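You operate a simulated robot arm through the tools that you are given. There is no shell and no other tool. Be economical: measure what you need, move in short steps, check, and stop when the job is done.

Carry out the task below with a simulated robot arm. There is one attempt and no reset: what you move stays moved.

## Task
Put the grey chill pad from the top of the side bench on the shelf under the side bench and the yellow chill pad on the fourth tier from the bottom of the wooden shelf. Put the brown tub from the top of the side bench on top of the liner there. Take the white tub on the top of the side bench and put it away on the bottom shelf of the drawer table. Put the grey cup on the top of the side bench away on the back ledge of the pipe rack. Take the blue pad and leave it on the second tier from the bottom of the wooden shelf. Close the front flap of carton a. The order is free. Set down upright: grey cup.
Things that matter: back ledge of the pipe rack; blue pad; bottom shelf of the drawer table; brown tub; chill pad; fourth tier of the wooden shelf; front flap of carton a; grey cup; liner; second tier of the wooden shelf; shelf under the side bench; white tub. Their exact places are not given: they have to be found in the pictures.

It is judged by the outcome, as a careful person would: the job done as asked, and still so three seconds after it is handed in. It fails if anything else is knocked over, pushed out of place, dropped, spilled or broken.

## Robot
A 6-joint arm with a two-finger gripper on a trunk, on a base that drives. Base frame: it is fixed to the floor where the robot stands at the start and does not move with it; the origin is under the middle of the robot, x ahead of it, y to its left, z up. Readings come in mm, degrees, newtons and seconds.
Its first joint turns from -166.0 to 166.0 degrees. Places, roughly: back ledge of the pipe rack (180x17 cm) [-200, 4640, 800]; blue pad [-1000, -3250, 750]; bottom shelf of the drawer table [-6200, 3900, 200]; brown tub (13x12x8 cm) [-1400, -2400, 800]; chill pad [-1750, -2250, 750]; fourth tier of the wooden shelf [-3800, 500, 1400]; front flap of carton a [1500, 4700, 700]; grey cup (8x7x14 cm) [-1400, -2900, 800]; liner (20x15x4 cm) [-1200, -2600, 800]; second tier of the wooden shelf [-3800, 500, 600]; shelf under the side bench [-1500, -2400, 200]; white tub (14x13x9 cm) [-1500, -2700, 800]. Payload 2.45 kg.
The TCP is the grasp point between the finger pads, 20 mm short of the fingertips. In the tool frame z runs along the fingers and y along their closing line. The gripper opens to 140 mm. The gripper's body begins 168 mm behind the TCP.
Orientation is that of the tool frame in the base frame, as a unit quaternion [x, y, z, w]. With the fingers straight down and closing along the base's y, the tool's x points along the base's -x, its y along +y and its z along -z.

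## Interface
- The arm moves only by the tool nudge_tool. Its argument "steps" is one flat list of numbers, 6 for each row, row after row: the shift along the tool's x, y, z in units of 200 mm (1.0 is 200 mm), then the turn, a rotation vector about the tool's x, y, z in units of 90 degrees (1.0 is 90 degrees). In form: [x, y, z, wx, wy, wz, x, y, z, wx, wy, wz, ...]. A call has 1 to 12 rows; each row is the pose to reach, as a shift and turn from the pose commanded when the call began, along the tool's axes at that moment. "hand" is the gripper command, from -1 (fully open) to 1 (shut), values between in proportion, set as the call begins (left out, the last holds). A call with a number of a shift or a turn outside -1 to 1 is refused whole. Each row takes 0.2 s and may step no farther than 50 mm and 8.6 degrees from the row before; otherwise, or with a gripper value out of range, the whole call is refused. A pose out of reach is approached as far as the arm can. The call stops where the force on the tool passes 40 N (or 10 N more than at its start, if that is more) or the arm is blocked; 0.2 s more then pass. Each finger travels about 45 mm/s and halts on what it meets, pressing with about 44 N; the grip force reading is that of the motor and also rises with nothing between the fingers. The clock runs only during rows and for 0.2 s after the last one: add rows that repeat a pose to give the fingers time. It gives the time, the measured TCP pose, the force on the tool (base axes), the opening and the grip force at its end, in the units of the frame above (readings bear some noise), with the torque about the TCP (base axes, N m) and any sound that the robot's microphone picked up.
- Cameras (640 x 400 px; columns grow to the right, rows downward): "scene" is now at [-96.3, 177.5, 1159.7]; the picture's right is [0.03, -1.00, 0.00], its down [-0.18, -0.01, -0.98] and it looks along [0.98, 0.03, -0.18] (base axes); focal length 255 px, centre (320, 200). "wrist" rides on the gripper at [78, 11, -209] in the tool frame; the picture's right is [-0.14, 0.99, 0.00], its down [-0.92, -0.13, -0.37] and it looks along [-0.36, -0.05, 0.93] (tool axes); focal length 280 px, centre (320, 200).
- get_image(camera): a new picture of that camera. The clock stands still meanwhile.
- steer(legs): drives the robot by 1 to 6 legs, each [ahead, left, turn to the left] in mm, mm and degrees, along the robot's own axes; the way and the turn of a leg run together, so that a leg with both is an arc; at most 1500 mm and 180 degrees a leg. The arm and the cameras ride along, it lands a little off, and it stops where it bumps. It gives what a move gives.
- aim_head(pan, tilt): turns the head with the scene camera to pan (to the left, within 143 degrees either way) and tilt (down, from -29 to 69), counted from straight ahead of the robot. It gives what a move gives.
- measure_at(camera, pixels): for up to 12 pixels [column, row] of the newest picture of that camera ("zoom" is the newest enlarged one), the place [x, y, z] in the base frame of the surface seen there, good to about 2 mm. The clock stands still meanwhile.
- zoom(camera, box): a new picture of the part [left, top, right, bottom] of that camera's present view, enlarged. The clock stands still meanwhile.
- close_job(): hands the job in; it is judged then, once.

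Work in short steps. Measure before you move; look again where a grasp or a placing could have gone wrong, and mend it. You have 141 turns and 146 pictures in all, those below and enlarged ones among them. Open the gripper and draw the arm clear of the work before you hand the job in, unless the task says otherwise.

The tools are called after "Request:" by a JSON object that holds its "method" and its "body". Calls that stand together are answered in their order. nudge_tool: Moves the arm, as the interface text tells. Its arguments: {"type":"object","properties":{"steps":{"type":"array","items":{"type":"number"}},"hand":{"type":"number"}},"required":["steps"]} The other tools are called the same way: steer (legs) drives the base; aim_head (pan, tilt) turns the head that bears the scene camera; get_image (camera) takes a picture; measure_at (camera, pixels) gives the place of the surface under pixels of a picture; zoom (camera, box) takes an enlarged picture of a part of a camera's view; close_job () hands the job in.

At the start:

```text
time_s: 0.0
position: [610.0, -122.5, 1047.6]
tool_rot: [0.0, 1.0, 0.001, 0.0]
contact_force: [0.3, 0.3, -0.3]
ft_torque: [-0.01, 0.01, 0.01]
opening: 139.9
finger_force: 0.2
robot x, y, heading: [0.2, -0.7, 0.0]
head pan, tilt: [1.8, 10.6]
```

scene: 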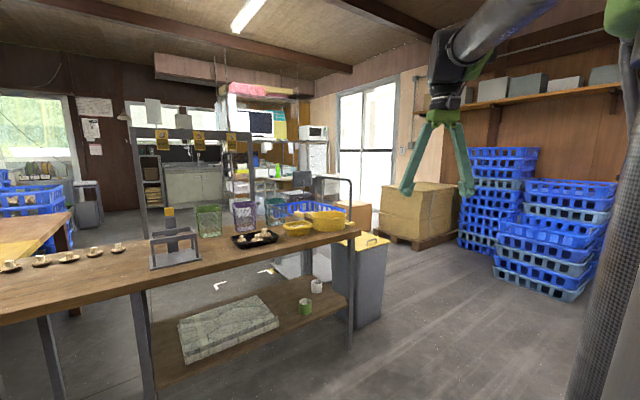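
wrist: 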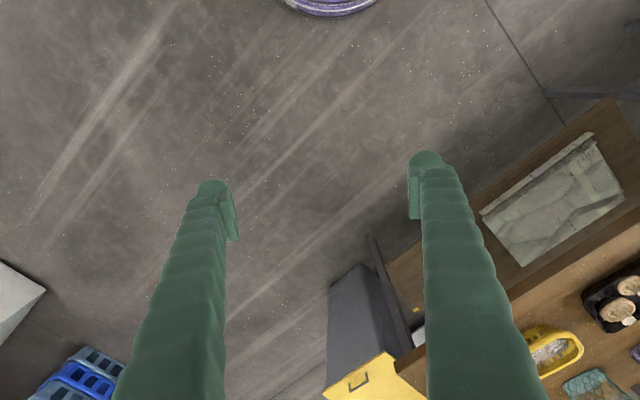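

I look toward the side bench (behind right) first to learn the layout.

Request:
{"method": "aim_head", "body": {"pan": -120, "tilt": 15}}

Request:
{"method": "get_image", "body": {"camera": "scene"}}

Request:
{"method": "aim_head", "body": {"pan": 140, "tilt": 10}}

Request:
{"method": "get_image", "body": {"camera": "scene"}}

Request:
{"method": "aim_head", "body": {"pan": 75, "tilt": 10}}

Request:
{"method": "get_image", "body": {"camera": "scene"}}

```text
time_s: 2.0
position: [609.5, -120.0, 1047.2]
tool_rot: [0.0, 1.0, 0.0, 0.001]
contact_force: [0.0, 0.0, -0.2]
ft_torque: [-0.02, -0.01, -0.02]
opening: 140.0
finger_force: 0.2
robot x, y, heading: [0.4, -3.8, 0.0]
head pan, tilt: [-120.0, 15.0]
```

```text
143 pictures are left
```

scene: 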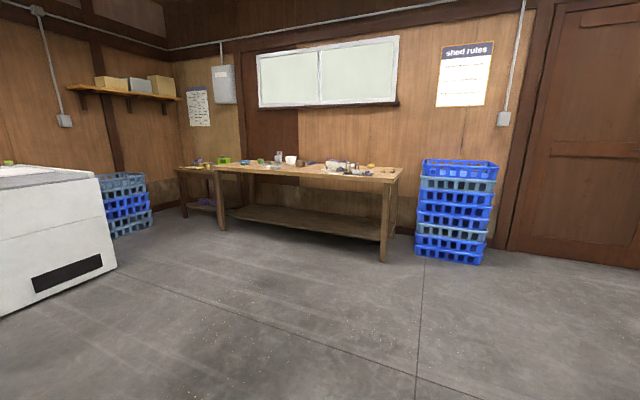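

```text
time_s: 5.7
position: [608.7, -121.0, 1046.5]
tool_rot: [0.0, 1.0, 0.0, 0.0]
contact_force: [0.5, -0.4, 0.1]
ft_torque: [-0.01, 0.0, 0.0]
opening: 139.9
finger_force: 0.2
robot x, y, heading: [0.4, 0.4, 0.1]
head pan, tilt: [140.0, 10.0]
```

```text
142 pictures are left
```

scene: 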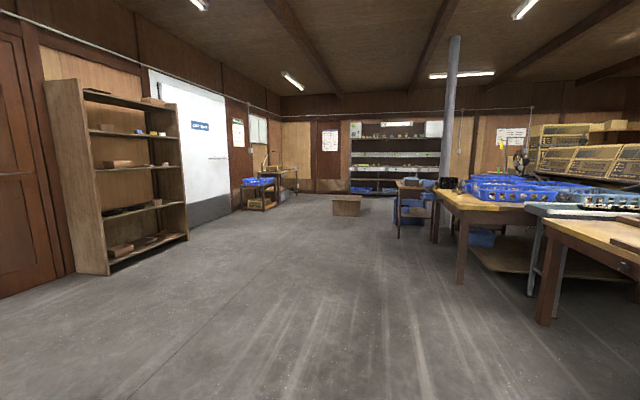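

```text
time_s: 7.0
position: [608.5, -120.5, 1046.8]
tool_rot: [0.0, 1.0, 0.0, 0.0]
contact_force: [-0.3, 0.8, -0.9]
ft_torque: [0.02, 0.01, -0.02]
opening: 139.8
finger_force: 0.1
robot x, y, heading: [2.6, 1.2, 0.3]
head pan, tilt: [75.0, 10.0]
```

```text
141 pictures are left
```

scene: 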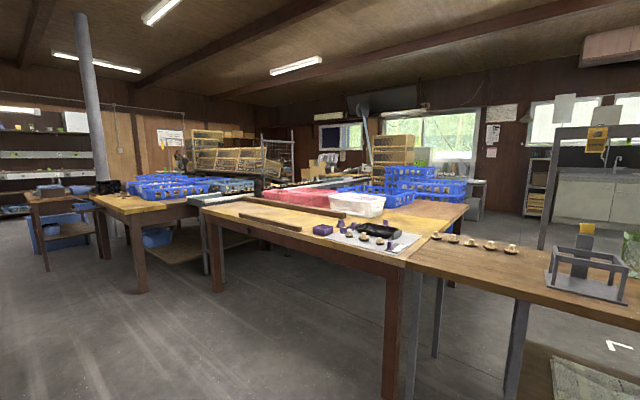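

Bench seen at columns 180–405. I re-aim and measure its corners and nearby stuff.

Request:
{"method": "aim_head", "body": {"pan": -120, "tilt": 15}}

Request:
{"method": "zoom", "body": {"camera": "scene", "box": [160, 130, 420, 280]}}

Request:
{"method": "get_image", "body": {"camera": "scene"}}

Request:
{"method": "measure_at", "body": {"camera": "scene", "pixels": [[402, 169], [382, 178], [217, 168], [222, 228], [383, 260], [384, 228], [228, 212], [182, 170], [117, 268], [425, 256], [150, 228], [310, 180]]}}

```text
time_s: 9.9
position: [608.5, -120.2, 1046.7]
tool_rot: [0.0, 1.0, 0.0, 0.0]
contact_force: [-0.8, -0.6, 1.1]
ft_torque: [-0.02, -0.02, 0.02]
opening: 140.0
finger_force: 0.1
robot x, y, heading: [-1.7, -0.6, 0.1]
head pan, tilt: [-120.0, 15.0]
```

```text
2.46 times, centred on (290, 205) of scene
```

zoom: 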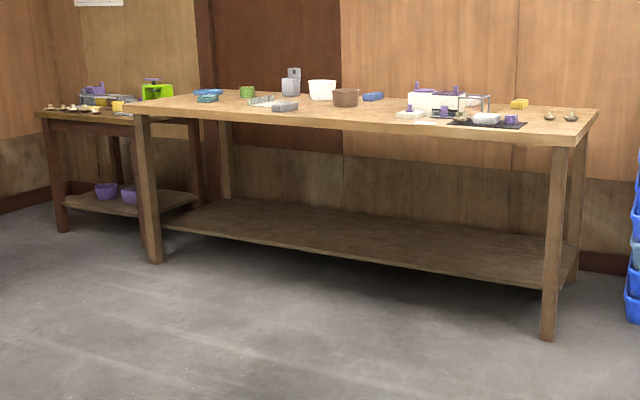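

```text
139 pictures are left
```

scene: 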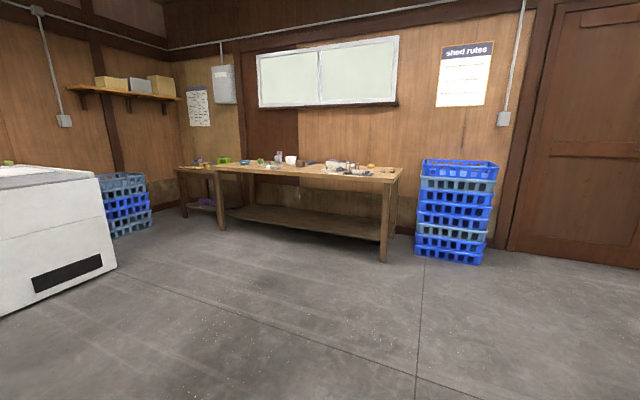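

```text
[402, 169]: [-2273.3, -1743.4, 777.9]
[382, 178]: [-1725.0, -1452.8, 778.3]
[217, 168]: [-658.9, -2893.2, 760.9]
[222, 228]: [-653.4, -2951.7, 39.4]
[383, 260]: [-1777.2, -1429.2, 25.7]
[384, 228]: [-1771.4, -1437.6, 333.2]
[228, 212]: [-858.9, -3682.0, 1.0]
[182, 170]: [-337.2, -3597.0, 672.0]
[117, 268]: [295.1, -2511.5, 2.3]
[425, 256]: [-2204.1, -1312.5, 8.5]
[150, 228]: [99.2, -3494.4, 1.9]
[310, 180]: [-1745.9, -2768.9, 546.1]
```

Bench front edge runs (-1725,-1453)→(-659,-2893), top ~780. I turn to face it and drive near its middle.

Request:
{"method": "steer", "body": {"legs": [[0, 0, -144.2], [760, 536, 0], [760, 536, 0]]}}

Request:
{"method": "aim_head", "body": {"pan": 0, "tilt": 25}}

Request:
{"method": "get_image", "body": {"camera": "scene"}}

```text
time_s: 25.1
position: [-1168.3, -2010.5, 1047.2]
tool_rot: [0.953, 0.303, 0.0, 0.0]
contact_force: [-0.3, -0.2, 0.1]
ft_torque: [-0.02, -0.01, -0.01]
opening: 140.2
finger_force: 0.0
robot x, y, heading: [-599.3, -1759.2, -144.8]
head pan, tilt: [-120.0, 15.0]
```

```text
time_s: 27.1
position: [-1167.9, -2010.0, 1047.0]
tool_rot: [0.953, 0.304, 0.0, 0.0]
contact_force: [0.3, -0.2, -0.3]
ft_torque: [0.0, -0.04, -0.01]
opening: 140.1
finger_force: 0.0
robot x, y, heading: [-599.4, -1757.3, -144.8]
head pan, tilt: [0.0, 25.0]
```

```text
138 pictures are left
```

scene: 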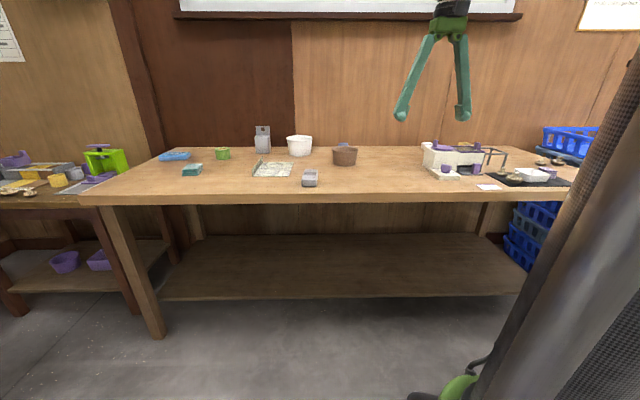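

Good view. I enlarge both halves of the bench top.

Request:
{"method": "zoom", "body": {"camera": "scene", "box": [140, 110, 380, 210]}}

Request:
{"method": "measure_at", "body": {"camera": "zoom", "pixels": [[455, 185], [453, 170], [350, 157], [425, 93], [325, 75], [545, 108], [90, 125], [135, 162], [220, 117], [548, 88], [500, 200], [330, 95]]}}

Request:
{"method": "zoom", "body": {"camera": "scene", "box": [400, 110, 600, 210]}}

Request:
{"method": "measure_at", "body": {"camera": "zoom", "pixels": [[420, 205], [285, 240], [140, 150], [360, 220], [490, 160], [140, 210], [30, 200]]}}

```text
2.67 times, centred on (260, 160) of scene
```

zoom: 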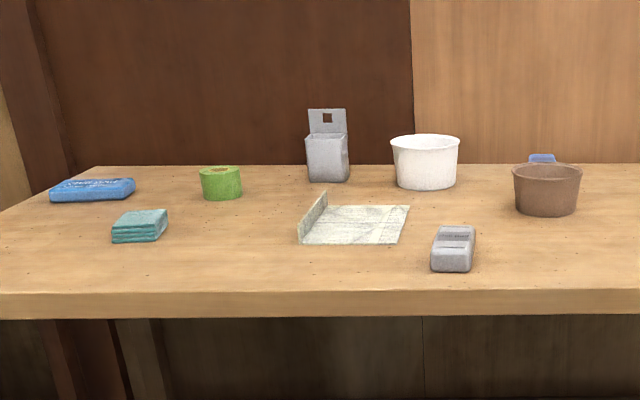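

```text
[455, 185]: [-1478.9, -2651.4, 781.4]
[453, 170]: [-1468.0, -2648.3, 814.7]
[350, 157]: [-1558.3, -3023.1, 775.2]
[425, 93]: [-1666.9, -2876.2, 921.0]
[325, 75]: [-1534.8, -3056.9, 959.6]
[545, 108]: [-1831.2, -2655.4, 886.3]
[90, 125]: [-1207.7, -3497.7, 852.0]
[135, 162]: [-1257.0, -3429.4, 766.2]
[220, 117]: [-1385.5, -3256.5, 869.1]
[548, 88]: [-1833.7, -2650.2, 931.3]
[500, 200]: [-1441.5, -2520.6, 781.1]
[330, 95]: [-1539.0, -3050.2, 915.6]
```

```text
3.20 times, centred on (500, 160) of scene
```

zoom: 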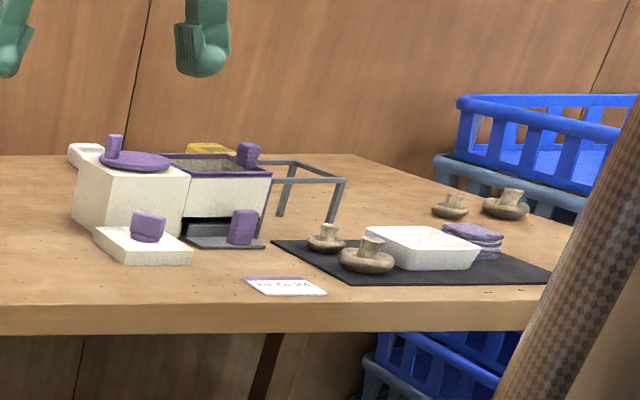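

```text
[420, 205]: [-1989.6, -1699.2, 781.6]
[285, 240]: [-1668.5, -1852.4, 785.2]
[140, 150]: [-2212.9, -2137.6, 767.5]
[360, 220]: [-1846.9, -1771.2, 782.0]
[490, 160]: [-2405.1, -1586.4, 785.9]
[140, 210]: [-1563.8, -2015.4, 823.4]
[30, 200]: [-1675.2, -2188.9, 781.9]
```

My pixels were blind guesses; now I measure the real objects in scene pixels.

Request:
{"method": "measure_at", "body": {"camera": "scene", "pixels": [[310, 175], [310, 184], [310, 170], [344, 150], [344, 162], [299, 140], [299, 150], [262, 148], [173, 157], [343, 144], [272, 170], [192, 170]]}}

Request:
{"method": "measure_at", "body": {"camera": "zoom", "pixels": [[195, 147], [212, 147], [233, 150], [210, 153], [85, 150], [310, 163], [102, 146], [210, 160]]}}

Request:
{"method": "zoom", "body": {"camera": "scene", "box": [245, 125, 365, 200]}}

```text
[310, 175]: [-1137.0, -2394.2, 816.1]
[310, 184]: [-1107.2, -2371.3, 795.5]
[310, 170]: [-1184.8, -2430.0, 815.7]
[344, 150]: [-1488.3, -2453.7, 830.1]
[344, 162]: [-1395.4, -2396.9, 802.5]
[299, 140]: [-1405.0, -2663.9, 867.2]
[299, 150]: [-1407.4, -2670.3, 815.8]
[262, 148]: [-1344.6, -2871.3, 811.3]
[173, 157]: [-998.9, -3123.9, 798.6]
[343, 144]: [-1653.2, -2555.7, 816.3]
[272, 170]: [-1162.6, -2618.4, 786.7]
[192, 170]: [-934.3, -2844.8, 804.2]
```

```text
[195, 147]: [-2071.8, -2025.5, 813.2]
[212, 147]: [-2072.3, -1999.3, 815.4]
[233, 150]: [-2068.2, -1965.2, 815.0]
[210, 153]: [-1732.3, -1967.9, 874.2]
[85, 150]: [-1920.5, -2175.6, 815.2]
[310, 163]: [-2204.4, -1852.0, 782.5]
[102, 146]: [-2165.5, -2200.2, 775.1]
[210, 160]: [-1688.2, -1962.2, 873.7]
```

```text
5.33 times, centred on (305, 162) of scene
```

zoom: 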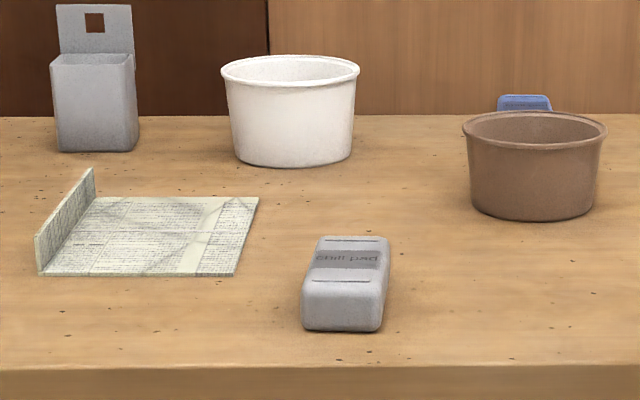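

The front grey item reads "chill pad". I measure its corners, the brown tub, the liner, and the under-shelf, and check the blue pad on the left.

Request:
{"method": "measure_at", "body": {"camera": "zoom", "pixels": [[308, 284], [380, 286], [320, 239], [386, 240], [342, 315], [470, 130], [598, 130], [530, 214], [100, 200], [250, 200], [230, 272], [50, 270]]}}

Request:
{"method": "measure_at", "body": {"camera": "scene", "pixels": [[200, 290], [480, 285], [340, 240], [340, 285], [340, 203], [340, 192], [105, 205], [150, 330], [340, 300], [480, 238]]}}

Request:
{"method": "zoom", "body": {"camera": "scene", "box": [145, 125, 245, 187]}}

```text
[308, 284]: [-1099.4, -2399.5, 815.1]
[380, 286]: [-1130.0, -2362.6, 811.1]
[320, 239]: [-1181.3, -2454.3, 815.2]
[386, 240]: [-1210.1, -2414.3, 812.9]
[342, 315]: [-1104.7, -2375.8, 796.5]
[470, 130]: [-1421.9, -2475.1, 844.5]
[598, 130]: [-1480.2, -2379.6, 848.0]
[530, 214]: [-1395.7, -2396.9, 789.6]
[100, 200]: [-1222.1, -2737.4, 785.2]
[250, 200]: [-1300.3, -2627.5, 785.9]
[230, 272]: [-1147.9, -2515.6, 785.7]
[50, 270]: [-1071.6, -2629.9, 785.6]
```

```text
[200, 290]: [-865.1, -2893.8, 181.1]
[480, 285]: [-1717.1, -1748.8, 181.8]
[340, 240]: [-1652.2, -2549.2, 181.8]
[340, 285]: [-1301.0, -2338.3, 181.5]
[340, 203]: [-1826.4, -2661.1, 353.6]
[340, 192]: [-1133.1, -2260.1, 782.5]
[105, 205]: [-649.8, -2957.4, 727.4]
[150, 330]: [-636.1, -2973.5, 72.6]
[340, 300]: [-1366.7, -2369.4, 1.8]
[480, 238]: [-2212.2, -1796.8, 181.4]
```

```text
6.40 times, centred on (195, 156) of scene
```

zoom: 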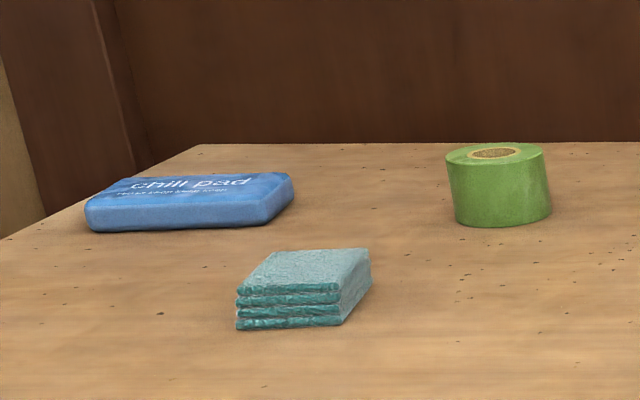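

The under-shelf is at z 181, front edge ~155 mm behind the bench-top edge. I drive closer and to the left so the grey pad and shelf are both within comfortable reach.

Request:
{"method": "steer", "body": {"legs": [[220, 200, 0.6]]}}

Request:
{"method": "get_image", "body": {"camera": "wrist"}}

Request:
{"method": "get_image", "body": {"camera": "scene"}}

```text
time_s: 29.2
position: [-1228.6, -2306.5, 1047.1]
tool_rot: [0.952, 0.306, 0.0, 0.0]
contact_force: [-0.2, 0.0, -0.3]
ft_torque: [-0.02, -0.06, 0.0]
opening: 139.6
finger_force: 0.0
robot x, y, heading: [-663.2, -2046.6, -144.5]
head pan, tilt: [0.0, 25.0]
```

```text
133 pictures are left
```

wrist: 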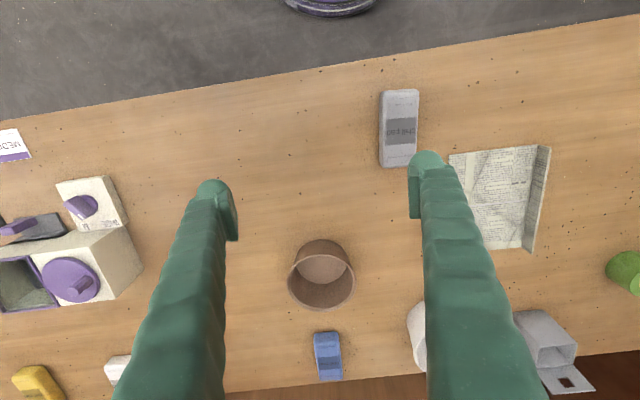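

```text
132 pictures are left
```

scene: 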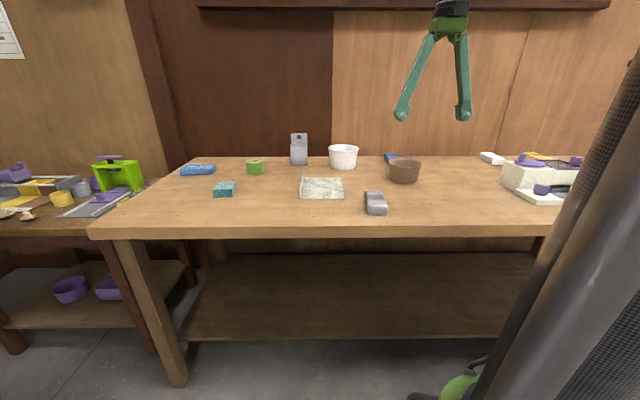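

Wrist view shows the grey pad at (398,127), clear of neighbours. Measure it and other items from above.

Request:
{"method": "measure_at", "body": {"camera": "wrist", "pixels": [[383, 95], [415, 95], [383, 162], [413, 163], [289, 285], [353, 285], [322, 242], [322, 265], [455, 160], [535, 150], [520, 240], [487, 240]]}}

Request:
{"method": "measure_at", "body": {"camera": "wrist", "pixels": [[545, 150], [490, 197], [320, 335], [337, 335], [322, 375], [340, 375], [40, 382], [415, 340]]}}

```text
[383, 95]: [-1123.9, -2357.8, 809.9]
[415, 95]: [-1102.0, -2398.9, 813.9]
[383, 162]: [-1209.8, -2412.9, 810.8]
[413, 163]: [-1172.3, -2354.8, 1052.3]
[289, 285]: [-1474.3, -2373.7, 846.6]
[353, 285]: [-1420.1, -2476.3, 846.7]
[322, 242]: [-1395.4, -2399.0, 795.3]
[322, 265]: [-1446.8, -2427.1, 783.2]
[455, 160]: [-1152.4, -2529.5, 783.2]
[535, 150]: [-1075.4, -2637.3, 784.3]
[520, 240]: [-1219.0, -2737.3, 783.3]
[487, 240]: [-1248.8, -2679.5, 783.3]
```

```text
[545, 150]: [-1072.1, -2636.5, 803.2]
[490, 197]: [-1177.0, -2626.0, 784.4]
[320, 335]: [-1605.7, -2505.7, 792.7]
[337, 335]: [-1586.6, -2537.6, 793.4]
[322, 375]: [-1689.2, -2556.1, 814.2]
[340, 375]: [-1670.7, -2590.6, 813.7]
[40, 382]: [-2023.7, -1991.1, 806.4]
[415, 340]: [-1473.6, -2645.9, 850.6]
```

Grey pad centre ≈(-1155,-2407), top 815. I pitch the tool 45° forward while moving over it (opening to ~100 mm), so the same pitch can be used to set it on the under-shelf.

Request:
{"method": "nudge_tool", "body": {"steps": [0, 0.104, 0.154, 0, -0.0833, 0, 0, 0.208, 0.308, 0, -0.1667, 0, 0, 0.311, 0.462, 0, -0.25, 0, 0, 0.415, 0.617, 0, -0.333, 0, 0, 0.519, 0.771, 0, -0.4167, 0, 0.0075, 0.6225, 0.925, 0, -0.5, 0, 0.0075, 0.6225, 0.925, 0, -0.5, 0], "hand": -0.43}}

Request:
{"method": "get_image", "body": {"camera": "wrist"}}

```text
time_s: 30.8
position: [-1154.5, -2406.7, 862.8]
tool_rot: [0.879, 0.283, -0.365, 0.117]
contact_force: [0.5, 0.1, 0.1]
ft_torque: [-0.02, 0.05, -0.01]
opening: 100.0
finger_force: 0.0
robot x, y, heading: [-661.2, -2049.8, -144.2]
head pan, tilt: [0.0, 25.0]
```

```text
131 pictures are left
```

wrist: 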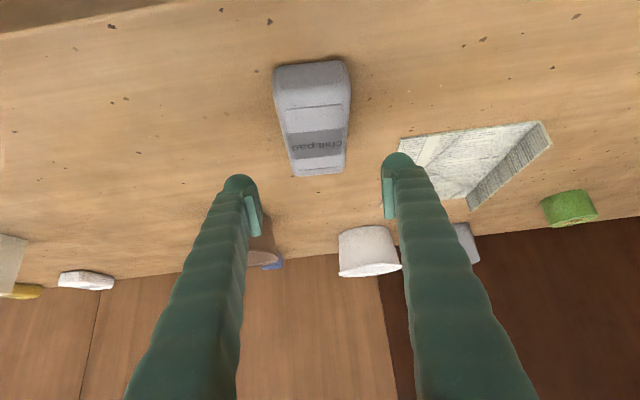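

Pad sits between the fingers in line. I descend 50 mm (world-down = equal x and z in tool axes), then close.

Request:
{"method": "nudge_tool", "body": {"steps": [0.088, 0, 0.088, 0, 0, 0, 0.177, 0, 0.177, 0, 0, 0]}}

Request:
{"method": "nudge_tool", "body": {"steps": [0, 0, 0, 0, 0, 0, 0, 0, 0, 0, 0, 0, 0, 0, 0, 0, 0, 0, 0, 0, 0, 0, 0, 0, 0, 0, 0, 0, 0, 0], "hand": 1}}

```text
time_s: 31.4
position: [-1154.4, -2406.4, 812.6]
tool_rot: [0.879, 0.284, -0.364, 0.117]
contact_force: [0.3, 0.0, 0.9]
ft_torque: [0.01, 0.01, 0.01]
opening: 100.2
finger_force: 0.0
robot x, y, heading: [-664.3, -2050.8, -144.4]
head pan, tilt: [0.0, 25.0]
```

```text
time_s: 32.6
position: [-1154.5, -2406.9, 811.6]
tool_rot: [0.879, 0.283, -0.364, 0.118]
contact_force: [-0.5, 0.0, 0.1]
ft_torque: [0.09, 0.02, -0.05]
opening: 56.2
finger_force: 43.9
robot x, y, heading: [-667.5, -2047.0, -144.2]
head pan, tilt: [0.0, 25.0]
```

Gripped (56 mm). Lift 60 mm, and check it holds.

Request:
{"method": "nudge_tool", "body": {"steps": [-0.106, 0, -0.106, 0, 0, 0, -0.212, 0, -0.212, 0, 0, 0]}}

Request:
{"method": "steer", "body": {"legs": [[-260, 0, 0]]}}

Request:
{"method": "get_image", "body": {"camera": "scene"}}

```text
time_s: 33.2
position: [-1156.3, -2406.2, 873.1]
tool_rot: [0.879, 0.284, -0.364, 0.117]
contact_force: [0.3, 0.4, -1.9]
ft_torque: [-0.02, -0.06, 0.0]
opening: 56.1
finger_force: 44.4
robot x, y, heading: [-661.7, -2048.5, -144.3]
head pan, tilt: [0.0, 25.0]
```

```text
time_s: 35.0
position: [-945.3, -2254.6, 871.2]
tool_rot: [0.879, 0.283, -0.365, 0.117]
contact_force: [0.0, -0.7, -1.1]
ft_torque: [-0.02, 0.03, 0.0]
opening: 55.9
finger_force: 44.3
robot x, y, heading: [-452.3, -1896.2, -144.3]
head pan, tilt: [0.0, 25.0]
```

```text
130 pictures are left
```

scene: 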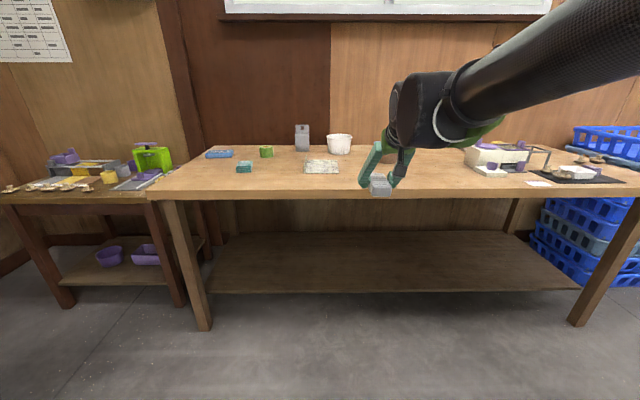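

Held and clear of the edge by ~150 mm. Lower ~610 mm in front of the bench in three calls.

Request:
{"method": "nudge_tool", "body": {"steps": [0.144, 0, 0.144, 0, 0, 0, 0.288, 0, 0.288, 0, 0, 0, 0.432, 0, 0.432, 0, 0, 0, 0.576, 0, 0.576, 0, 0, 0, 0.72, 0, 0.72, 0, 0, 0]}}

Request:
{"method": "nudge_tool", "body": {"steps": [0.144, 0, 0.144, 0, 0, 0, 0.288, 0, 0.288, 0, 0, 0, 0.432, 0, 0.432, 0, 0, 0, 0.576, 0, 0.576, 0, 0, 0, 0.72, 0, 0.72, 0, 0, 0]}}

Request:
{"method": "nudge_tool", "body": {"steps": [0.144, 0, 0.144, 0, 0, 0, 0.288, 0, 0.288, 0, 0, 0, 0.432, 0, 0.432, 0, 0, 0, 0.576, 0, 0.576, 0, 0, 0, 0.7, 0, 0.7, 0, 0, 0]}}

Request:
{"method": "get_image", "body": {"camera": "scene"}}

```text
time_s: 36.2
position: [-945.9, -2255.7, 669.4]
tool_rot: [0.88, 0.283, -0.364, 0.117]
contact_force: [0.8, 0.5, -2.2]
ft_torque: [-0.03, 0.02, 0.0]
opening: 55.6
finger_force: 44.0
robot x, y, heading: [-451.5, -1902.0, -144.5]
head pan, tilt: [0.0, 25.0]
```

```text
time_s: 37.4
position: [-960.8, -2264.6, 560.7]
tool_rot: [0.88, 0.284, -0.363, 0.117]
contact_force: [0.8, -0.3, -1.8]
ft_torque: [-0.02, 0.01, -0.02]
opening: 55.6
finger_force: 43.9
out of reach, approached as far as the arm can: row 3, 4, 5
robot x, y, heading: [-450.9, -1901.6, -144.2]
head pan, tilt: [0.0, 25.0]
```

```text
time_s: 38.6
position: [-986.4, -2284.0, 549.4]
tool_rot: [0.88, 0.284, -0.363, 0.117]
contact_force: [0.0, -0.4, -1.4]
ft_torque: [-0.02, 0.0, -0.03]
opening: 55.8
finger_force: 43.5
out of reach, approached as far as the arm can: row 1, 2, 3, 4, 5
robot x, y, heading: [-456.1, -1896.6, -144.4]
head pan, tilt: [0.0, 25.0]
```

```text
129 pictures are left
```

scene: 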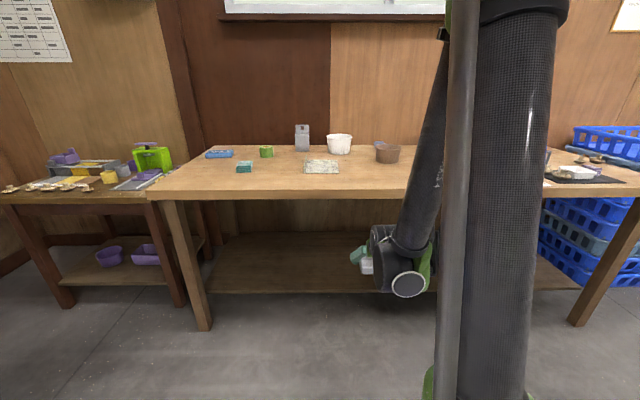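

The arm can't fold that low this close in. I back the base off so the arm can extend forward and down instead; first nudge up to re-sync the commanded pose.

Request:
{"method": "steer", "body": {"legs": [[-250, 0, 0]]}}

Request:
{"method": "nudge_tool", "body": {"steps": [-0.17, 0, -0.17, 0, 0, 0, -0.34, 0, -0.34, 0, 0, 0]}}

```text
time_s: 40.5
position: [-782.5, -2138.2, 548.7]
tool_rot: [0.88, 0.283, -0.363, 0.116]
contact_force: [0.7, -0.5, -2.3]
ft_torque: [-0.03, -0.02, -0.01]
opening: 55.7
finger_force: 43.9
robot x, y, heading: [-252.1, -1749.4, -144.0]
head pan, tilt: [0.0, 25.0]
```

```text
time_s: 41.1
position: [-783.6, -2138.1, 647.6]
tool_rot: [0.88, 0.283, -0.363, 0.117]
contact_force: [0.0, -0.5, -1.9]
ft_torque: [0.03, -0.03, 0.04]
opening: 55.5
finger_force: 43.7
robot x, y, heading: [-251.0, -1752.8, -144.4]
head pan, tilt: [0.0, 25.0]
```

Commanded pose tracks actual. Extend forward 200 mm, then lower.

Request:
{"method": "nudge_tool", "body": {"steps": [-0.17, 0, 0.17, 0, 0, 0, -0.34, 0, 0.34, 0, 0, 0, -0.52, 0, 0.52, 0, 0, 0, -0.69, 0, 0.69, 0, 0, 0, -0.52, 0, 0.86, 0, 0, 0, -0.36, 0, 1.0, 0, 0, 0]}}

Request:
{"method": "nudge_tool", "body": {"steps": [0.17, 0, 0.17, 0, 0, 0, 0.34, 0, 0.34, 0, 0, 0, 0.52, 0, 0.52, 0, 0, 0, 0.69, 0, 0.69, 0, 0, 0, 0.86, 0, 0.86, 0, 0, 0, 0.96, 0, 0.96, 0, 0, 0]}}

Request:
{"method": "get_image", "body": {"camera": "scene"}}

```text
refused: row 3 steps farther than a row can; nothing moved
```

```text
refused: row 3 steps farther than a row can; nothing moved
```

```text
128 pictures are left
```

scene: 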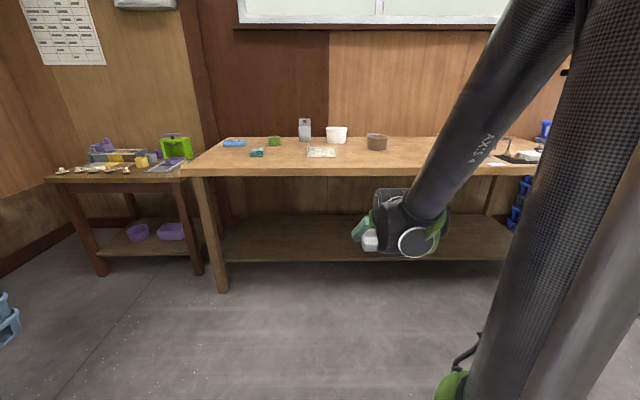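

Steps slightly too long; resend with ≤0.17 increments.

Request:
{"method": "nudge_tool", "body": {"steps": [-0.17, 0, 0.17, 0, 0, 0, -0.34, 0, 0.34, 0, 0, 0, -0.51, 0, 0.51, 0, 0, 0, -0.68, 0, 0.68, 0, 0, 0, -0.52, 0, 0.84, 0, 0, 0, -0.36, 0, 1.0, 0, 0, 0]}}

Request:
{"method": "nudge_tool", "body": {"steps": [0.17, 0, 0.17, 0, 0, 0, 0.34, 0, 0.34, 0, 0, 0, 0.51, 0, 0.51, 0, 0, 0, 0.68, 0, 0.68, 0, 0, 0, 0.85, 0, 0.85, 0, 0, 0, 0.96, 0, 0.96, 0, 0, 0]}}

Request:
{"method": "get_image", "body": {"camera": "scene"}}

```text
time_s: 42.5
position: [-938.6, -2252.0, 556.3]
tool_rot: [0.88, 0.284, -0.362, 0.117]
contact_force: [0.0, 0.7, -2.5]
ft_torque: [0.01, 0.03, 0.02]
opening: 55.9
finger_force: 44.2
robot x, y, heading: [-252.4, -1754.5, -144.1]
head pan, tilt: [0.0, 25.0]
```

```text
time_s: 43.9
position: [-1003.7, -2298.6, 349.3]
tool_rot: [0.883, 0.284, -0.357, 0.114]
contact_force: [0.6, 0.8, -0.7]
ft_torque: [0.01, -0.01, 0.0]
opening: 55.6
finger_force: 43.9
out of reach, approached as far as the arm can: row 3, 4, 5, 6
robot x, y, heading: [-252.4, -1749.5, -144.2]
head pan, tilt: [0.0, 25.0]
```

```text
127 pictures are left
```

scene: 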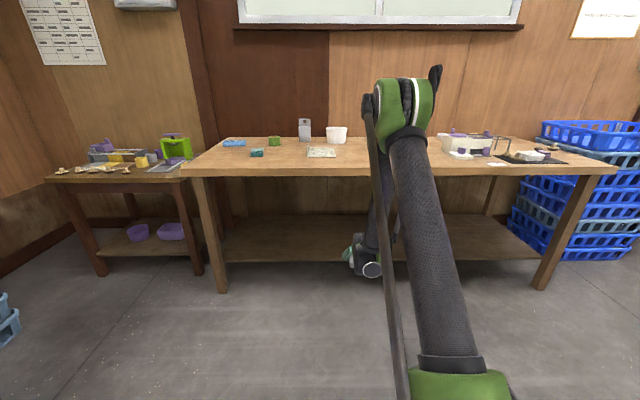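

The forearm would cross the bench edge in this posture. I measure arm joints and bench edge to plan a stretched-out posture.

Request:
{"method": "measure_at", "body": {"camera": "scene", "pixels": [[405, 105], [395, 140], [450, 380], [435, 300], [380, 220], [370, 269], [350, 265], [340, 175]]}}

Request:
{"method": "get_image", "body": {"camera": "wrist"}}

```text
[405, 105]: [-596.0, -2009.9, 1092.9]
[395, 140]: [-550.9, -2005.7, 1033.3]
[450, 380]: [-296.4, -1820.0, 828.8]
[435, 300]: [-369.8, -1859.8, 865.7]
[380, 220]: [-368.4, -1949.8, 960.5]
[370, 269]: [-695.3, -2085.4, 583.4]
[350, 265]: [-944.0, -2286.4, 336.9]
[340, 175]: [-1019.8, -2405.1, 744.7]
```

```text
126 pictures are left
```

wrist: 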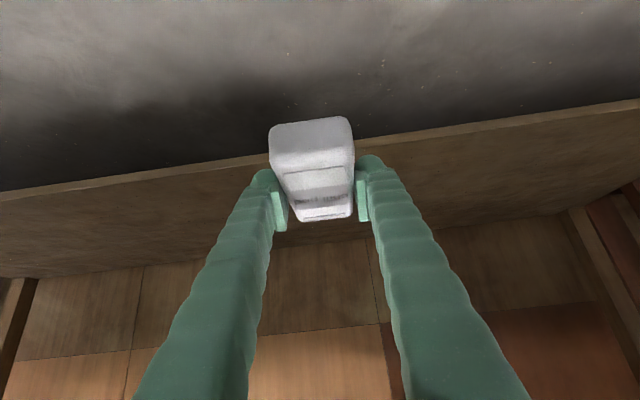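

Forearm leans away from the bench, so driving in will be fine once the tool is low enough. I extend forward 100 mm and then try lowering further.

Request:
{"method": "nudge_tool", "body": {"steps": [-0.17, 0, 0.17, 0, 0, 0, -0.34, 0, 0.34, 0, 0, 0, -0.22, 0, 0.46, 0, 0, 0, -0.1, 0, 0.58, 0, 0, 0, 0.02, 0, 0.7, 0, 0, 0, 0.1, 0, 0.78, 0, 0, 0]}}

```text
time_s: 45.3
position: [-1081.2, -2354.4, 223.3]
tool_rot: [0.88, 0.284, -0.364, 0.117]
contact_force: [-0.5, -0.4, -2.0]
ft_torque: [0.02, 0.02, -0.01]
opening: 55.6
finger_force: 43.8
robot x, y, heading: [-248.6, -1753.6, -144.7]
head pan, tilt: [0.0, 25.0]
```

Reached z 223. Raise 20 mm for clearance and drive forward 220 mm under the bench.

Request:
{"method": "nudge_tool", "body": {"steps": [-0.07, 0, -0.07, 0, 0, 0]}}

Request:
{"method": "steer", "body": {"legs": [[225, 0, 0]]}}

Request:
{"method": "get_image", "body": {"camera": "wrist"}}

Request:
{"method": "get_image", "body": {"camera": "scene"}}

```text
time_s: 45.7
position: [-1082.1, -2354.3, 243.0]
tool_rot: [0.88, 0.283, -0.362, 0.117]
contact_force: [0.8, 0.7, -1.8]
ft_torque: [-0.02, 0.02, 0.03]
opening: 56.0
finger_force: 43.4
robot x, y, heading: [-249.4, -1752.1, -144.2]
head pan, tilt: [0.0, 25.0]
```

```text
time_s: 47.4
position: [-1265.2, -2483.4, 240.5]
tool_rot: [0.88, 0.282, -0.363, 0.116]
contact_force: [0.6, -0.5, -1.7]
ft_torque: [-0.02, 0.01, -0.04]
opening: 55.8
finger_force: 43.8
robot x, y, heading: [-435.6, -1885.0, -144.5]
head pan, tilt: [0.0, 25.0]
```

```text
125 pictures are left
```

wrist: 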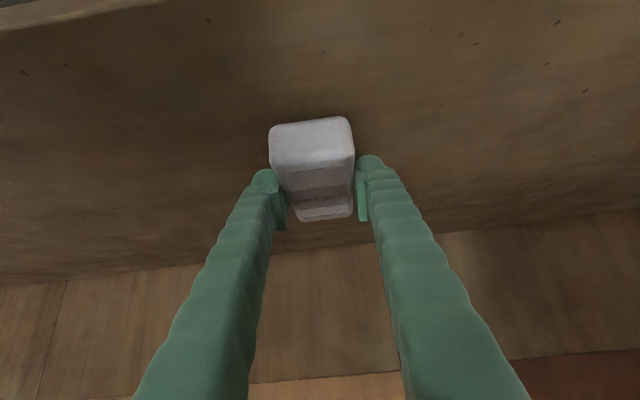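

```text
124 pictures are left
```

scene: 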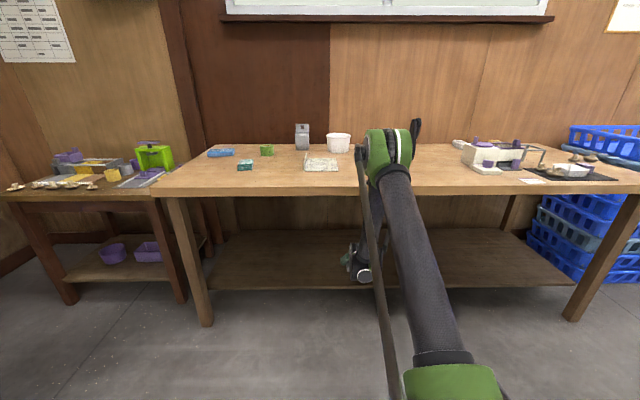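

Over the shelf. Lower about 28 mm to set it down (stops on force), then check.

Request:
{"method": "nudge_tool", "body": {"steps": [0.05, 0, 0.05, 0, 0, 0, 0.08, 0, 0.08, 0, 0, 0, 0.1, 0, 0.1, 0, 0, 0]}}

```text
time_s: 48.2
position: [-1265.5, -2483.3, 214.3]
tool_rot: [0.88, 0.282, -0.363, 0.116]
contact_force: [-0.8, 0.2, -1.6]
ft_torque: [0.0, 0.0, 0.03]
opening: 56.0
finger_force: 43.6
robot x, y, heading: [-433.7, -1882.3, -144.3]
head pan, tilt: [0.0, 25.0]
```

No contact yet; lower 4 mm more, then open partially.

Request:
{"method": "nudge_tool", "body": {"steps": [0.007, 0, 0.007, 0, 0, 0, 0.014, 0, 0.014, 0, 0, 0]}}

Request:
{"method": "nudge_tool", "body": {"steps": [0, 0, 0, 0, 0, 0, 0, 0, 0, 0, 0, 0, 0, 0, 0, 0, 0, 0, 0, 0, 0, 0, 0, 0], "hand": -0.5}}

Request:
{"method": "get_image", "body": {"camera": "wrist"}}

```text
time_s: 48.8
position: [-1265.2, -2483.4, 213.2]
tool_rot: [0.879, 0.282, -0.365, 0.117]
contact_force: [2.0, 1.8, 33.2]
ft_torque: [0.3, -0.56, 0.0]
opening: 56.0
finger_force: 44.0
robot x, y, heading: [-432.2, -1882.0, -144.2]
head pan, tilt: [0.0, 25.0]
```

```text
time_s: 49.8
position: [-1264.8, -2483.6, 209.2]
tool_rot: [0.88, 0.283, -0.362, 0.117]
contact_force: [-0.2, 0.8, -0.1]
ft_torque: [-0.02, 0.0, 0.04]
opening: 104.8
finger_force: 0.0
robot x, y, heading: [-432.7, -1880.7, -144.6]
head pan, tilt: [0.0, 25.0]
```

```text
123 pictures are left
```

wrist: 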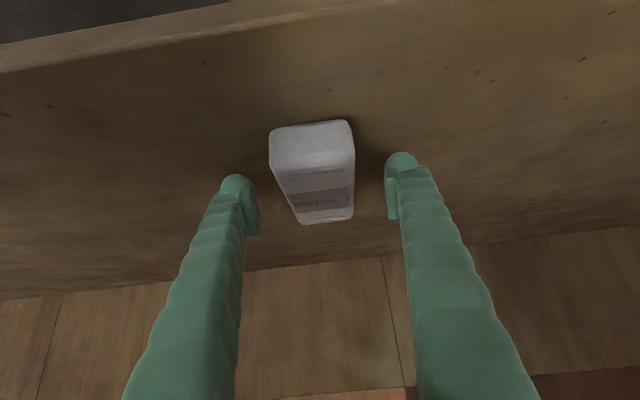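

Pad rests flat on the shelf. Rise 40 mm, back out, then raise the arm.

Request:
{"method": "nudge_tool", "body": {"steps": [-0.14, 0, -0.14, 0, 0, 0]}}

Request:
{"method": "steer", "body": {"legs": [[-420, 0, 0]]}}

Request:
{"method": "nudge_tool", "body": {"steps": [-0.16, 0, -0.16, 0, 0, 0, -0.32, 0, -0.32, 0, 0, 0, -0.48, 0, -0.48, 0, 0, 0, -0.64, 0, -0.64, 0, 0, 0, -0.8, 0, -0.8, 0, 0, 0, -0.96, 0, -0.96, 0, 0, 0]}}

Request:
{"method": "get_image", "body": {"camera": "scene"}}

```text
time_s: 50.2
position: [-1265.2, -2484.8, 250.6]
tool_rot: [0.88, 0.283, -0.362, 0.116]
contact_force: [-0.2, 0.1, -0.2]
ft_torque: [-0.03, -0.03, 0.01]
opening: 105.3
finger_force: 0.2
robot x, y, heading: [-432.2, -1880.7, -144.5]
head pan, tilt: [0.0, 25.0]
```

```text
time_s: 52.8
position: [-922.2, -2235.6, 248.8]
tool_rot: [0.881, 0.282, -0.363, 0.115]
contact_force: [0.2, -0.3, -0.4]
ft_torque: [0.01, 0.01, 0.0]
opening: 105.2
finger_force: 0.1
robot x, y, heading: [-88.5, -1638.0, -144.5]
head pan, tilt: [0.0, 25.0]
```

```text
time_s: 54.2
position: [-922.3, -2236.9, 520.9]
tool_rot: [0.88, 0.282, -0.363, 0.117]
contact_force: [0.0, -0.2, -0.1]
ft_torque: [-0.02, -0.02, -0.04]
opening: 104.6
finger_force: 0.0
robot x, y, heading: [-87.9, -1637.9, -144.8]
head pan, tilt: [0.0, 25.0]
```

```text
122 pictures are left
```

scene: 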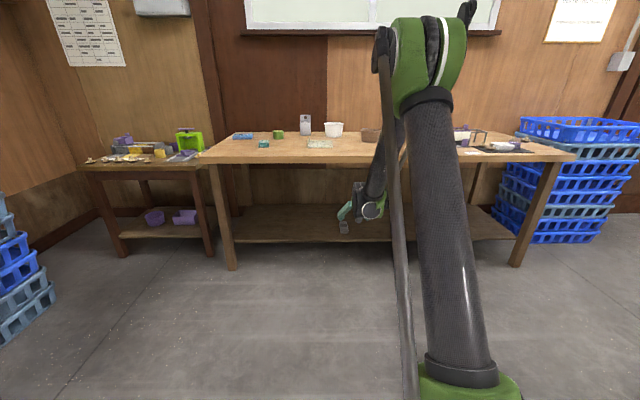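

Continue raising to about 1000 mm and return the tool to vertical.

Request:
{"method": "nudge_tool", "body": {"steps": [-0.16, 0, -0.16, 0, 0, 0, -0.32, 0, -0.32, 0, 0, 0, -0.48, 0, -0.48, 0, 0, 0, -0.64, 0, -0.64, 0, 0, 0, -0.8, 0, -0.8, 0, 0, 0, -0.96, 0, -0.96, 0, 0, 0]}}

Request:
{"method": "nudge_tool", "body": {"steps": [-0.092, 0, -0.162, 0, 0.0833, 0, -0.183, 0, -0.323, 0, 0.1667, 0, -0.275, 0, -0.485, 0, 0.25, 0, -0.367, 0, -0.647, 0, 0.333, 0, -0.458, 0, -0.808, 0, 0.4167, 0, -0.55, 0, -0.97, 0, 0.5, 0], "hand": -1}}

```text
time_s: 55.6
position: [-922.8, -2236.5, 793.2]
tool_rot: [0.881, 0.282, -0.363, 0.116]
contact_force: [-0.3, 0.3, 0.1]
ft_torque: [0.02, -0.04, 0.01]
opening: 105.2
finger_force: 0.0
robot x, y, heading: [-87.5, -1636.5, -144.6]
head pan, tilt: [0.0, 25.0]
```

```text
time_s: 57.0
position: [-873.4, -2202.7, 1008.3]
tool_rot: [0.952, 0.305, 0.003, -0.001]
contact_force: [0.6, 0.5, -0.2]
ft_torque: [-0.04, 0.07, -0.01]
opening: 140.1
finger_force: 0.0
robot x, y, heading: [-86.6, -1636.4, -144.2]
head pan, tilt: [0.0, 25.0]
```

Rotate the wrist 90° while retracting, then drive back to the bench.

Request:
{"method": "nudge_tool", "body": {"steps": [0.045, -0.068, 0, 0, 0, 0.0909, 0.091, -0.136, 0, 0, 0, 0.1818, 0.136, -0.204, 0, 0, 0, 0.2727, 0.182, -0.272, 0, 0, 0, 0.3636, 0.227, -0.34, 0, 0, 0, 0.4545, 0.273, -0.408, 0, 0, 0, 0.5454, 0.318, -0.476, 0, 0, 0, 0.6363, 0.364, -0.544, 0, 0, 0, 0.7272, 0.409, -0.612, 0, 0, 0, 0.8181, 0.455, -0.68, 0, 0, 0, 0.909, 0.5, -0.75, 0, 0, 0, 1.0]}}

Request:
{"method": "steer", "body": {"legs": [[700, 0, 0]]}}

Request:
{"method": "get_image", "body": {"camera": "wrist"}}

Request:
{"method": "get_image", "body": {"camera": "scene"}}

```text
time_s: 59.4
position: [-881.4, -2023.6, 1008.1]
tool_rot: [0.889, -0.459, 0.001, -0.002]
contact_force: [0.2, -0.7, 0.7]
ft_torque: [-0.01, -0.01, -0.02]
opening: 140.0
finger_force: 0.1
robot x, y, heading: [-87.8, -1637.3, -144.3]
head pan, tilt: [0.0, 25.0]
```

```text
time_s: 63.2
position: [-1451.8, -2421.1, 1007.7]
tool_rot: [0.888, -0.46, 0.001, -0.002]
contact_force: [1.4, -0.2, 0.6]
ft_torque: [0.01, -0.01, 0.01]
opening: 140.0
finger_force: 0.0
robot x, y, heading: [-660.9, -2039.8, -144.8]
head pan, tilt: [0.0, 25.0]
```

```text
121 pictures are left
```

wrist: 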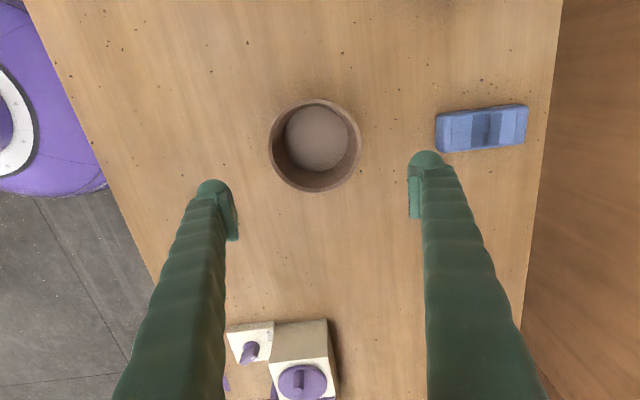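

```text
120 pictures are left
```

scene: 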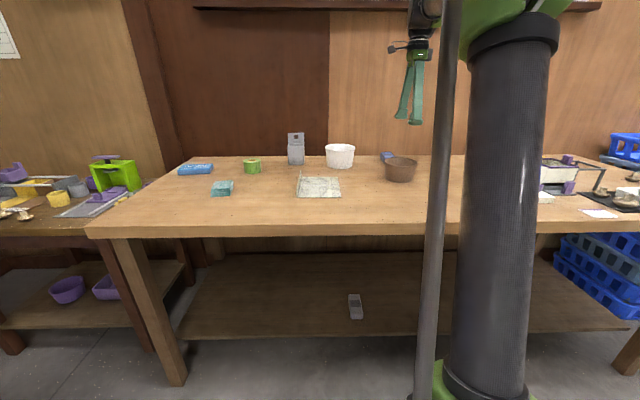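

Grey pad is on the shelf. Measure the tub rim precisely.

Request:
{"method": "measure_at", "body": {"camera": "wrist", "pixels": [[271, 145], [359, 145], [316, 102], [316, 190], [316, 140], [295, 108], [338, 108], [338, 180], [437, 130], [437, 115]]}}

```text
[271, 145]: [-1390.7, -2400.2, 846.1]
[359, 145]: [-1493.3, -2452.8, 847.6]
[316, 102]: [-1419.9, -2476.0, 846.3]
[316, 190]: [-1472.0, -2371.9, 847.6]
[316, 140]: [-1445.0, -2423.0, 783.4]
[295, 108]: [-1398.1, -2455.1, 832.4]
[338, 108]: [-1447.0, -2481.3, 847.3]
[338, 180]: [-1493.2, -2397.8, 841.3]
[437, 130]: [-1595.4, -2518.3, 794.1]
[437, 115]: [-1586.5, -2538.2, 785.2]
```

Tub centre (-1444,-2425), rim z 847, diameter ~120. Fine shift and descend to z 828, then close.

Request:
{"method": "nudge_tool", "body": {"steps": [0.04, -0.02, 0.0, 0, 0, 0, 0.04, -0.02, 0.24, 0, 0, 0, 0.04, -0.02, 0.48, 0, 0, 0, 0.04, -0.02, 0.7, 0, 0, 0, 0.04, -0.02, 0.9, 0, 0, 0]}}

Request:
{"method": "nudge_tool", "body": {"steps": [0, 0, 0, 0, 0, 0, 0, 0, 0, 0, 0, 0, 0, 0, 0, 0, 0, 0, 0, 0, 0, 0, 0, 0], "hand": 1}}

```text
time_s: 64.4
position: [-1442.7, -2425.8, 827.4]
tool_rot: [0.888, -0.46, 0.001, -0.001]
contact_force: [-1.0, 0.2, -0.1]
ft_torque: [-0.02, 0.03, -0.02]
opening: 140.0
finger_force: 0.0
robot x, y, heading: [-654.0, -2038.3, -144.7]
head pan, tilt: [0.0, 25.0]
```

```text
time_s: 65.4
position: [-1444.1, -2425.6, 827.8]
tool_rot: [0.888, -0.46, 0.001, -0.001]
contact_force: [0.2, -0.5, -0.4]
ft_torque: [0.01, 0.02, 0.01]
opening: 129.6
finger_force: 44.5
robot x, y, heading: [-655.7, -2039.2, -144.7]
head pan, tilt: [0.0, 25.0]
```

Gripped. Lift 80 mm while pulling back, then move left to the liner in two calls.

Request:
{"method": "nudge_tool", "body": {"steps": [0, 0, -0.2, 0, 0, 0, 0, 0, -0.4, 0, 0, 0, 0, -0.24, -0.4, 0, 0, 0, 0, -0.473, -0.4, 0, 0, 0, 0.23, -0.473, -0.4, 0, 0, 0, 0.46, -0.473, -0.4, 0, 0, 0, 0.69, -0.473, -0.4, 0, 0, 0, 0.92, -0.473, -0.4, 0, 0, 0]}}

Request:
{"method": "nudge_tool", "body": {"steps": [0.22, 0, 0, 0, 0, 0, 0.44, 0, 0, 0, 0, 0, 0.655, 0, 0, 0, 0, 0]}}

Request:
{"method": "get_image", "body": {"camera": "scene"}}

Request:
{"method": "zoom", "body": {"camera": "scene", "box": [260, 120, 400, 210]}}

```text
time_s: 67.2
position: [-1261.1, -2522.5, 907.1]
tool_rot: [0.887, -0.462, 0.0, -0.002]
contact_force: [0.2, -0.2, -1.0]
ft_torque: [-0.07, -0.04, -0.02]
opening: 129.2
finger_force: 44.2
robot x, y, heading: [-655.5, -2037.5, -145.0]
head pan, tilt: [0.0, 25.0]
```

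```text
time_s: 68.0
position: [-1185.9, -2628.2, 908.6]
tool_rot: [0.887, -0.461, 0.001, -0.001]
contact_force: [-0.1, -0.3, -1.7]
ft_torque: [-0.04, -0.02, -0.03]
opening: 129.3
finger_force: 44.1
robot x, y, heading: [-652.0, -2039.8, -144.8]
head pan, tilt: [0.0, 25.0]
```

```text
119 pictures are left
```

scene: 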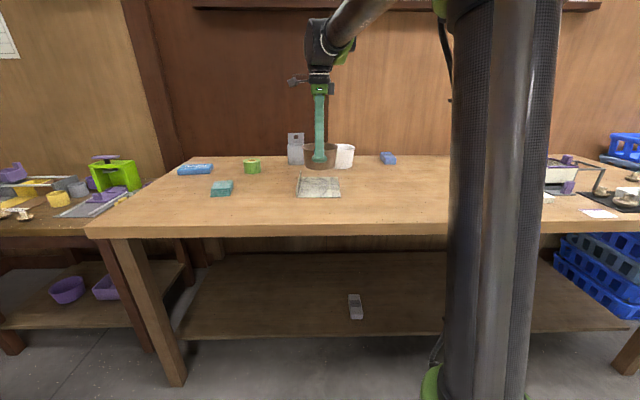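

```text
4.44 times, centred on (330, 165) of scene
```

zoom: 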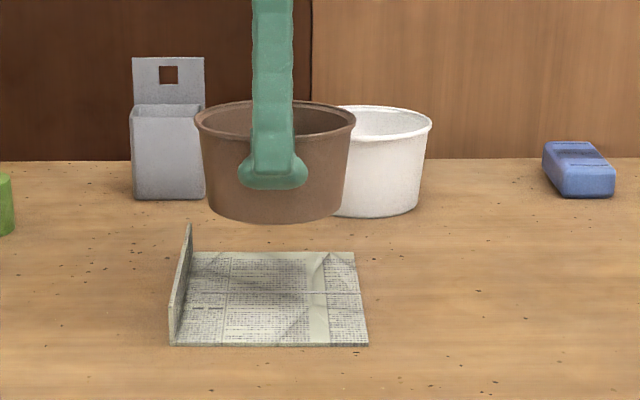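

Tub hovers above the liner. Re-check liner corners in this zoom before lowering.

Request:
{"method": "measure_at", "body": {"camera": "zoom", "pixels": [[185, 338], [364, 340], [350, 256], [200, 256], [190, 232], [178, 300], [270, 300]]}}

```text
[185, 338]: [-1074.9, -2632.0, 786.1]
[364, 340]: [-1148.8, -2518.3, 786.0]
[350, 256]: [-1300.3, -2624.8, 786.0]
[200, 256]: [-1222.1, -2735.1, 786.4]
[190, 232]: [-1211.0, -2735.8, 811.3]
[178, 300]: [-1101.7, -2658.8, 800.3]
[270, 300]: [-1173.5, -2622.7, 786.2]
```

Centre matches. Lower 76 mm.

Request:
{"method": "nudge_tool", "body": {"steps": [0, 0, 0.2, 0, 0, 0, 0, 0, 0.34, 0, 0, 0, 0, 0, 0.37, 0, 0, 0, 0, 0, 0.38, 0, 0, 0]}}

```text
time_s: 69.0
position: [-1184.4, -2627.6, 832.4]
tool_rot: [0.888, -0.46, 0.001, -0.001]
contact_force: [-1.3, 0.7, 6.8]
ft_torque: [-0.03, 0.11, 0.0]
opening: 128.9
finger_force: 43.8
robot x, y, heading: [-655.4, -2043.2, -144.6]
head pan, tilt: [0.0, 25.0]
```

Light contact. Open and rise straight up.

Request:
{"method": "nudge_tool", "body": {"steps": [0, 0, 0, 0, 0, 0, 0, 0, 0, 0, 0, 0, 0, 0, 0, 0, 0, 0], "hand": -1}}

Request:
{"method": "nudge_tool", "body": {"steps": [0, 0, -0.2, 0, 0, 0, 0, 0, -0.4, 0, 0, 0, 0, 0, -0.6, 0, 0, 0, 0, 0, -0.85, 0, 0, 0]}}

Request:
{"method": "get_image", "body": {"camera": "wrist"}}

Request:
{"method": "aim_head", "body": {"pan": -30, "tilt": 25}}

Request:
{"method": "get_image", "body": {"camera": "scene"}}

```text
time_s: 69.8
position: [-1185.8, -2627.9, 831.5]
tool_rot: [0.888, -0.46, 0.0, -0.002]
contact_force: [0.2, -0.2, -0.1]
ft_torque: [-0.02, -0.01, -0.03]
opening: 139.9
finger_force: 0.1
robot x, y, heading: [-657.6, -2041.2, -145.0]
head pan, tilt: [0.0, 25.0]
```

```text
time_s: 70.8
position: [-1184.9, -2629.3, 1002.5]
tool_rot: [0.888, -0.46, 0.0, -0.001]
contact_force: [-0.2, -0.1, -0.7]
ft_torque: [-0.03, 0.0, -0.01]
opening: 140.1
finger_force: 0.0
robot x, y, heading: [-655.2, -2040.8, -144.7]
head pan, tilt: [0.0, 25.0]
```

```text
117 pictures are left
```

wrist: 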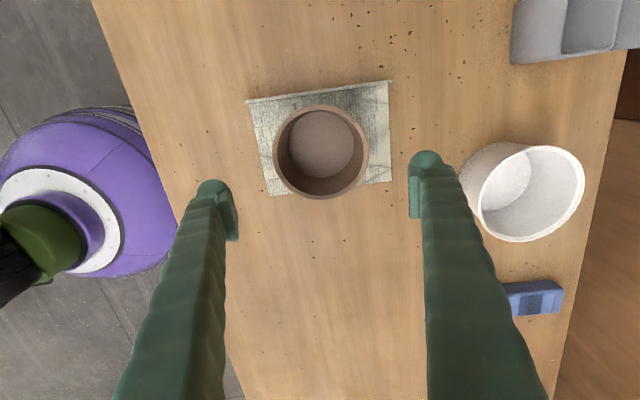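

```text
time_s: 71.7
position: [-1183.5, -2628.9, 1001.6]
tool_rot: [0.888, -0.46, 0.001, -0.001]
contact_force: [-0.7, 0.1, -0.2]
ft_torque: [0.04, 0.03, -0.04]
opening: 140.0
finger_force: 0.0
robot x, y, heading: [-654.3, -2041.2, -144.7]
head pan, tilt: [-30.0, 25.0]
```

```text
116 pictures are left
```

scene: 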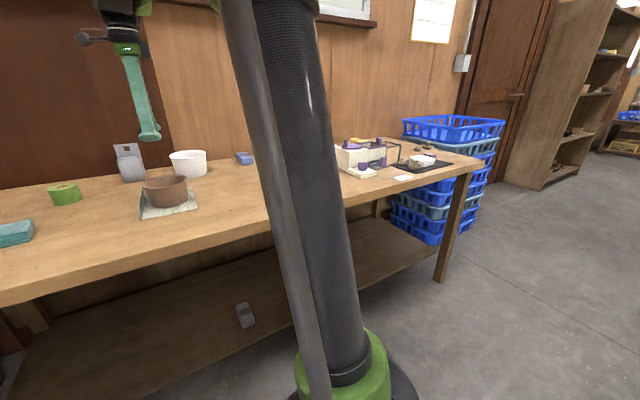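

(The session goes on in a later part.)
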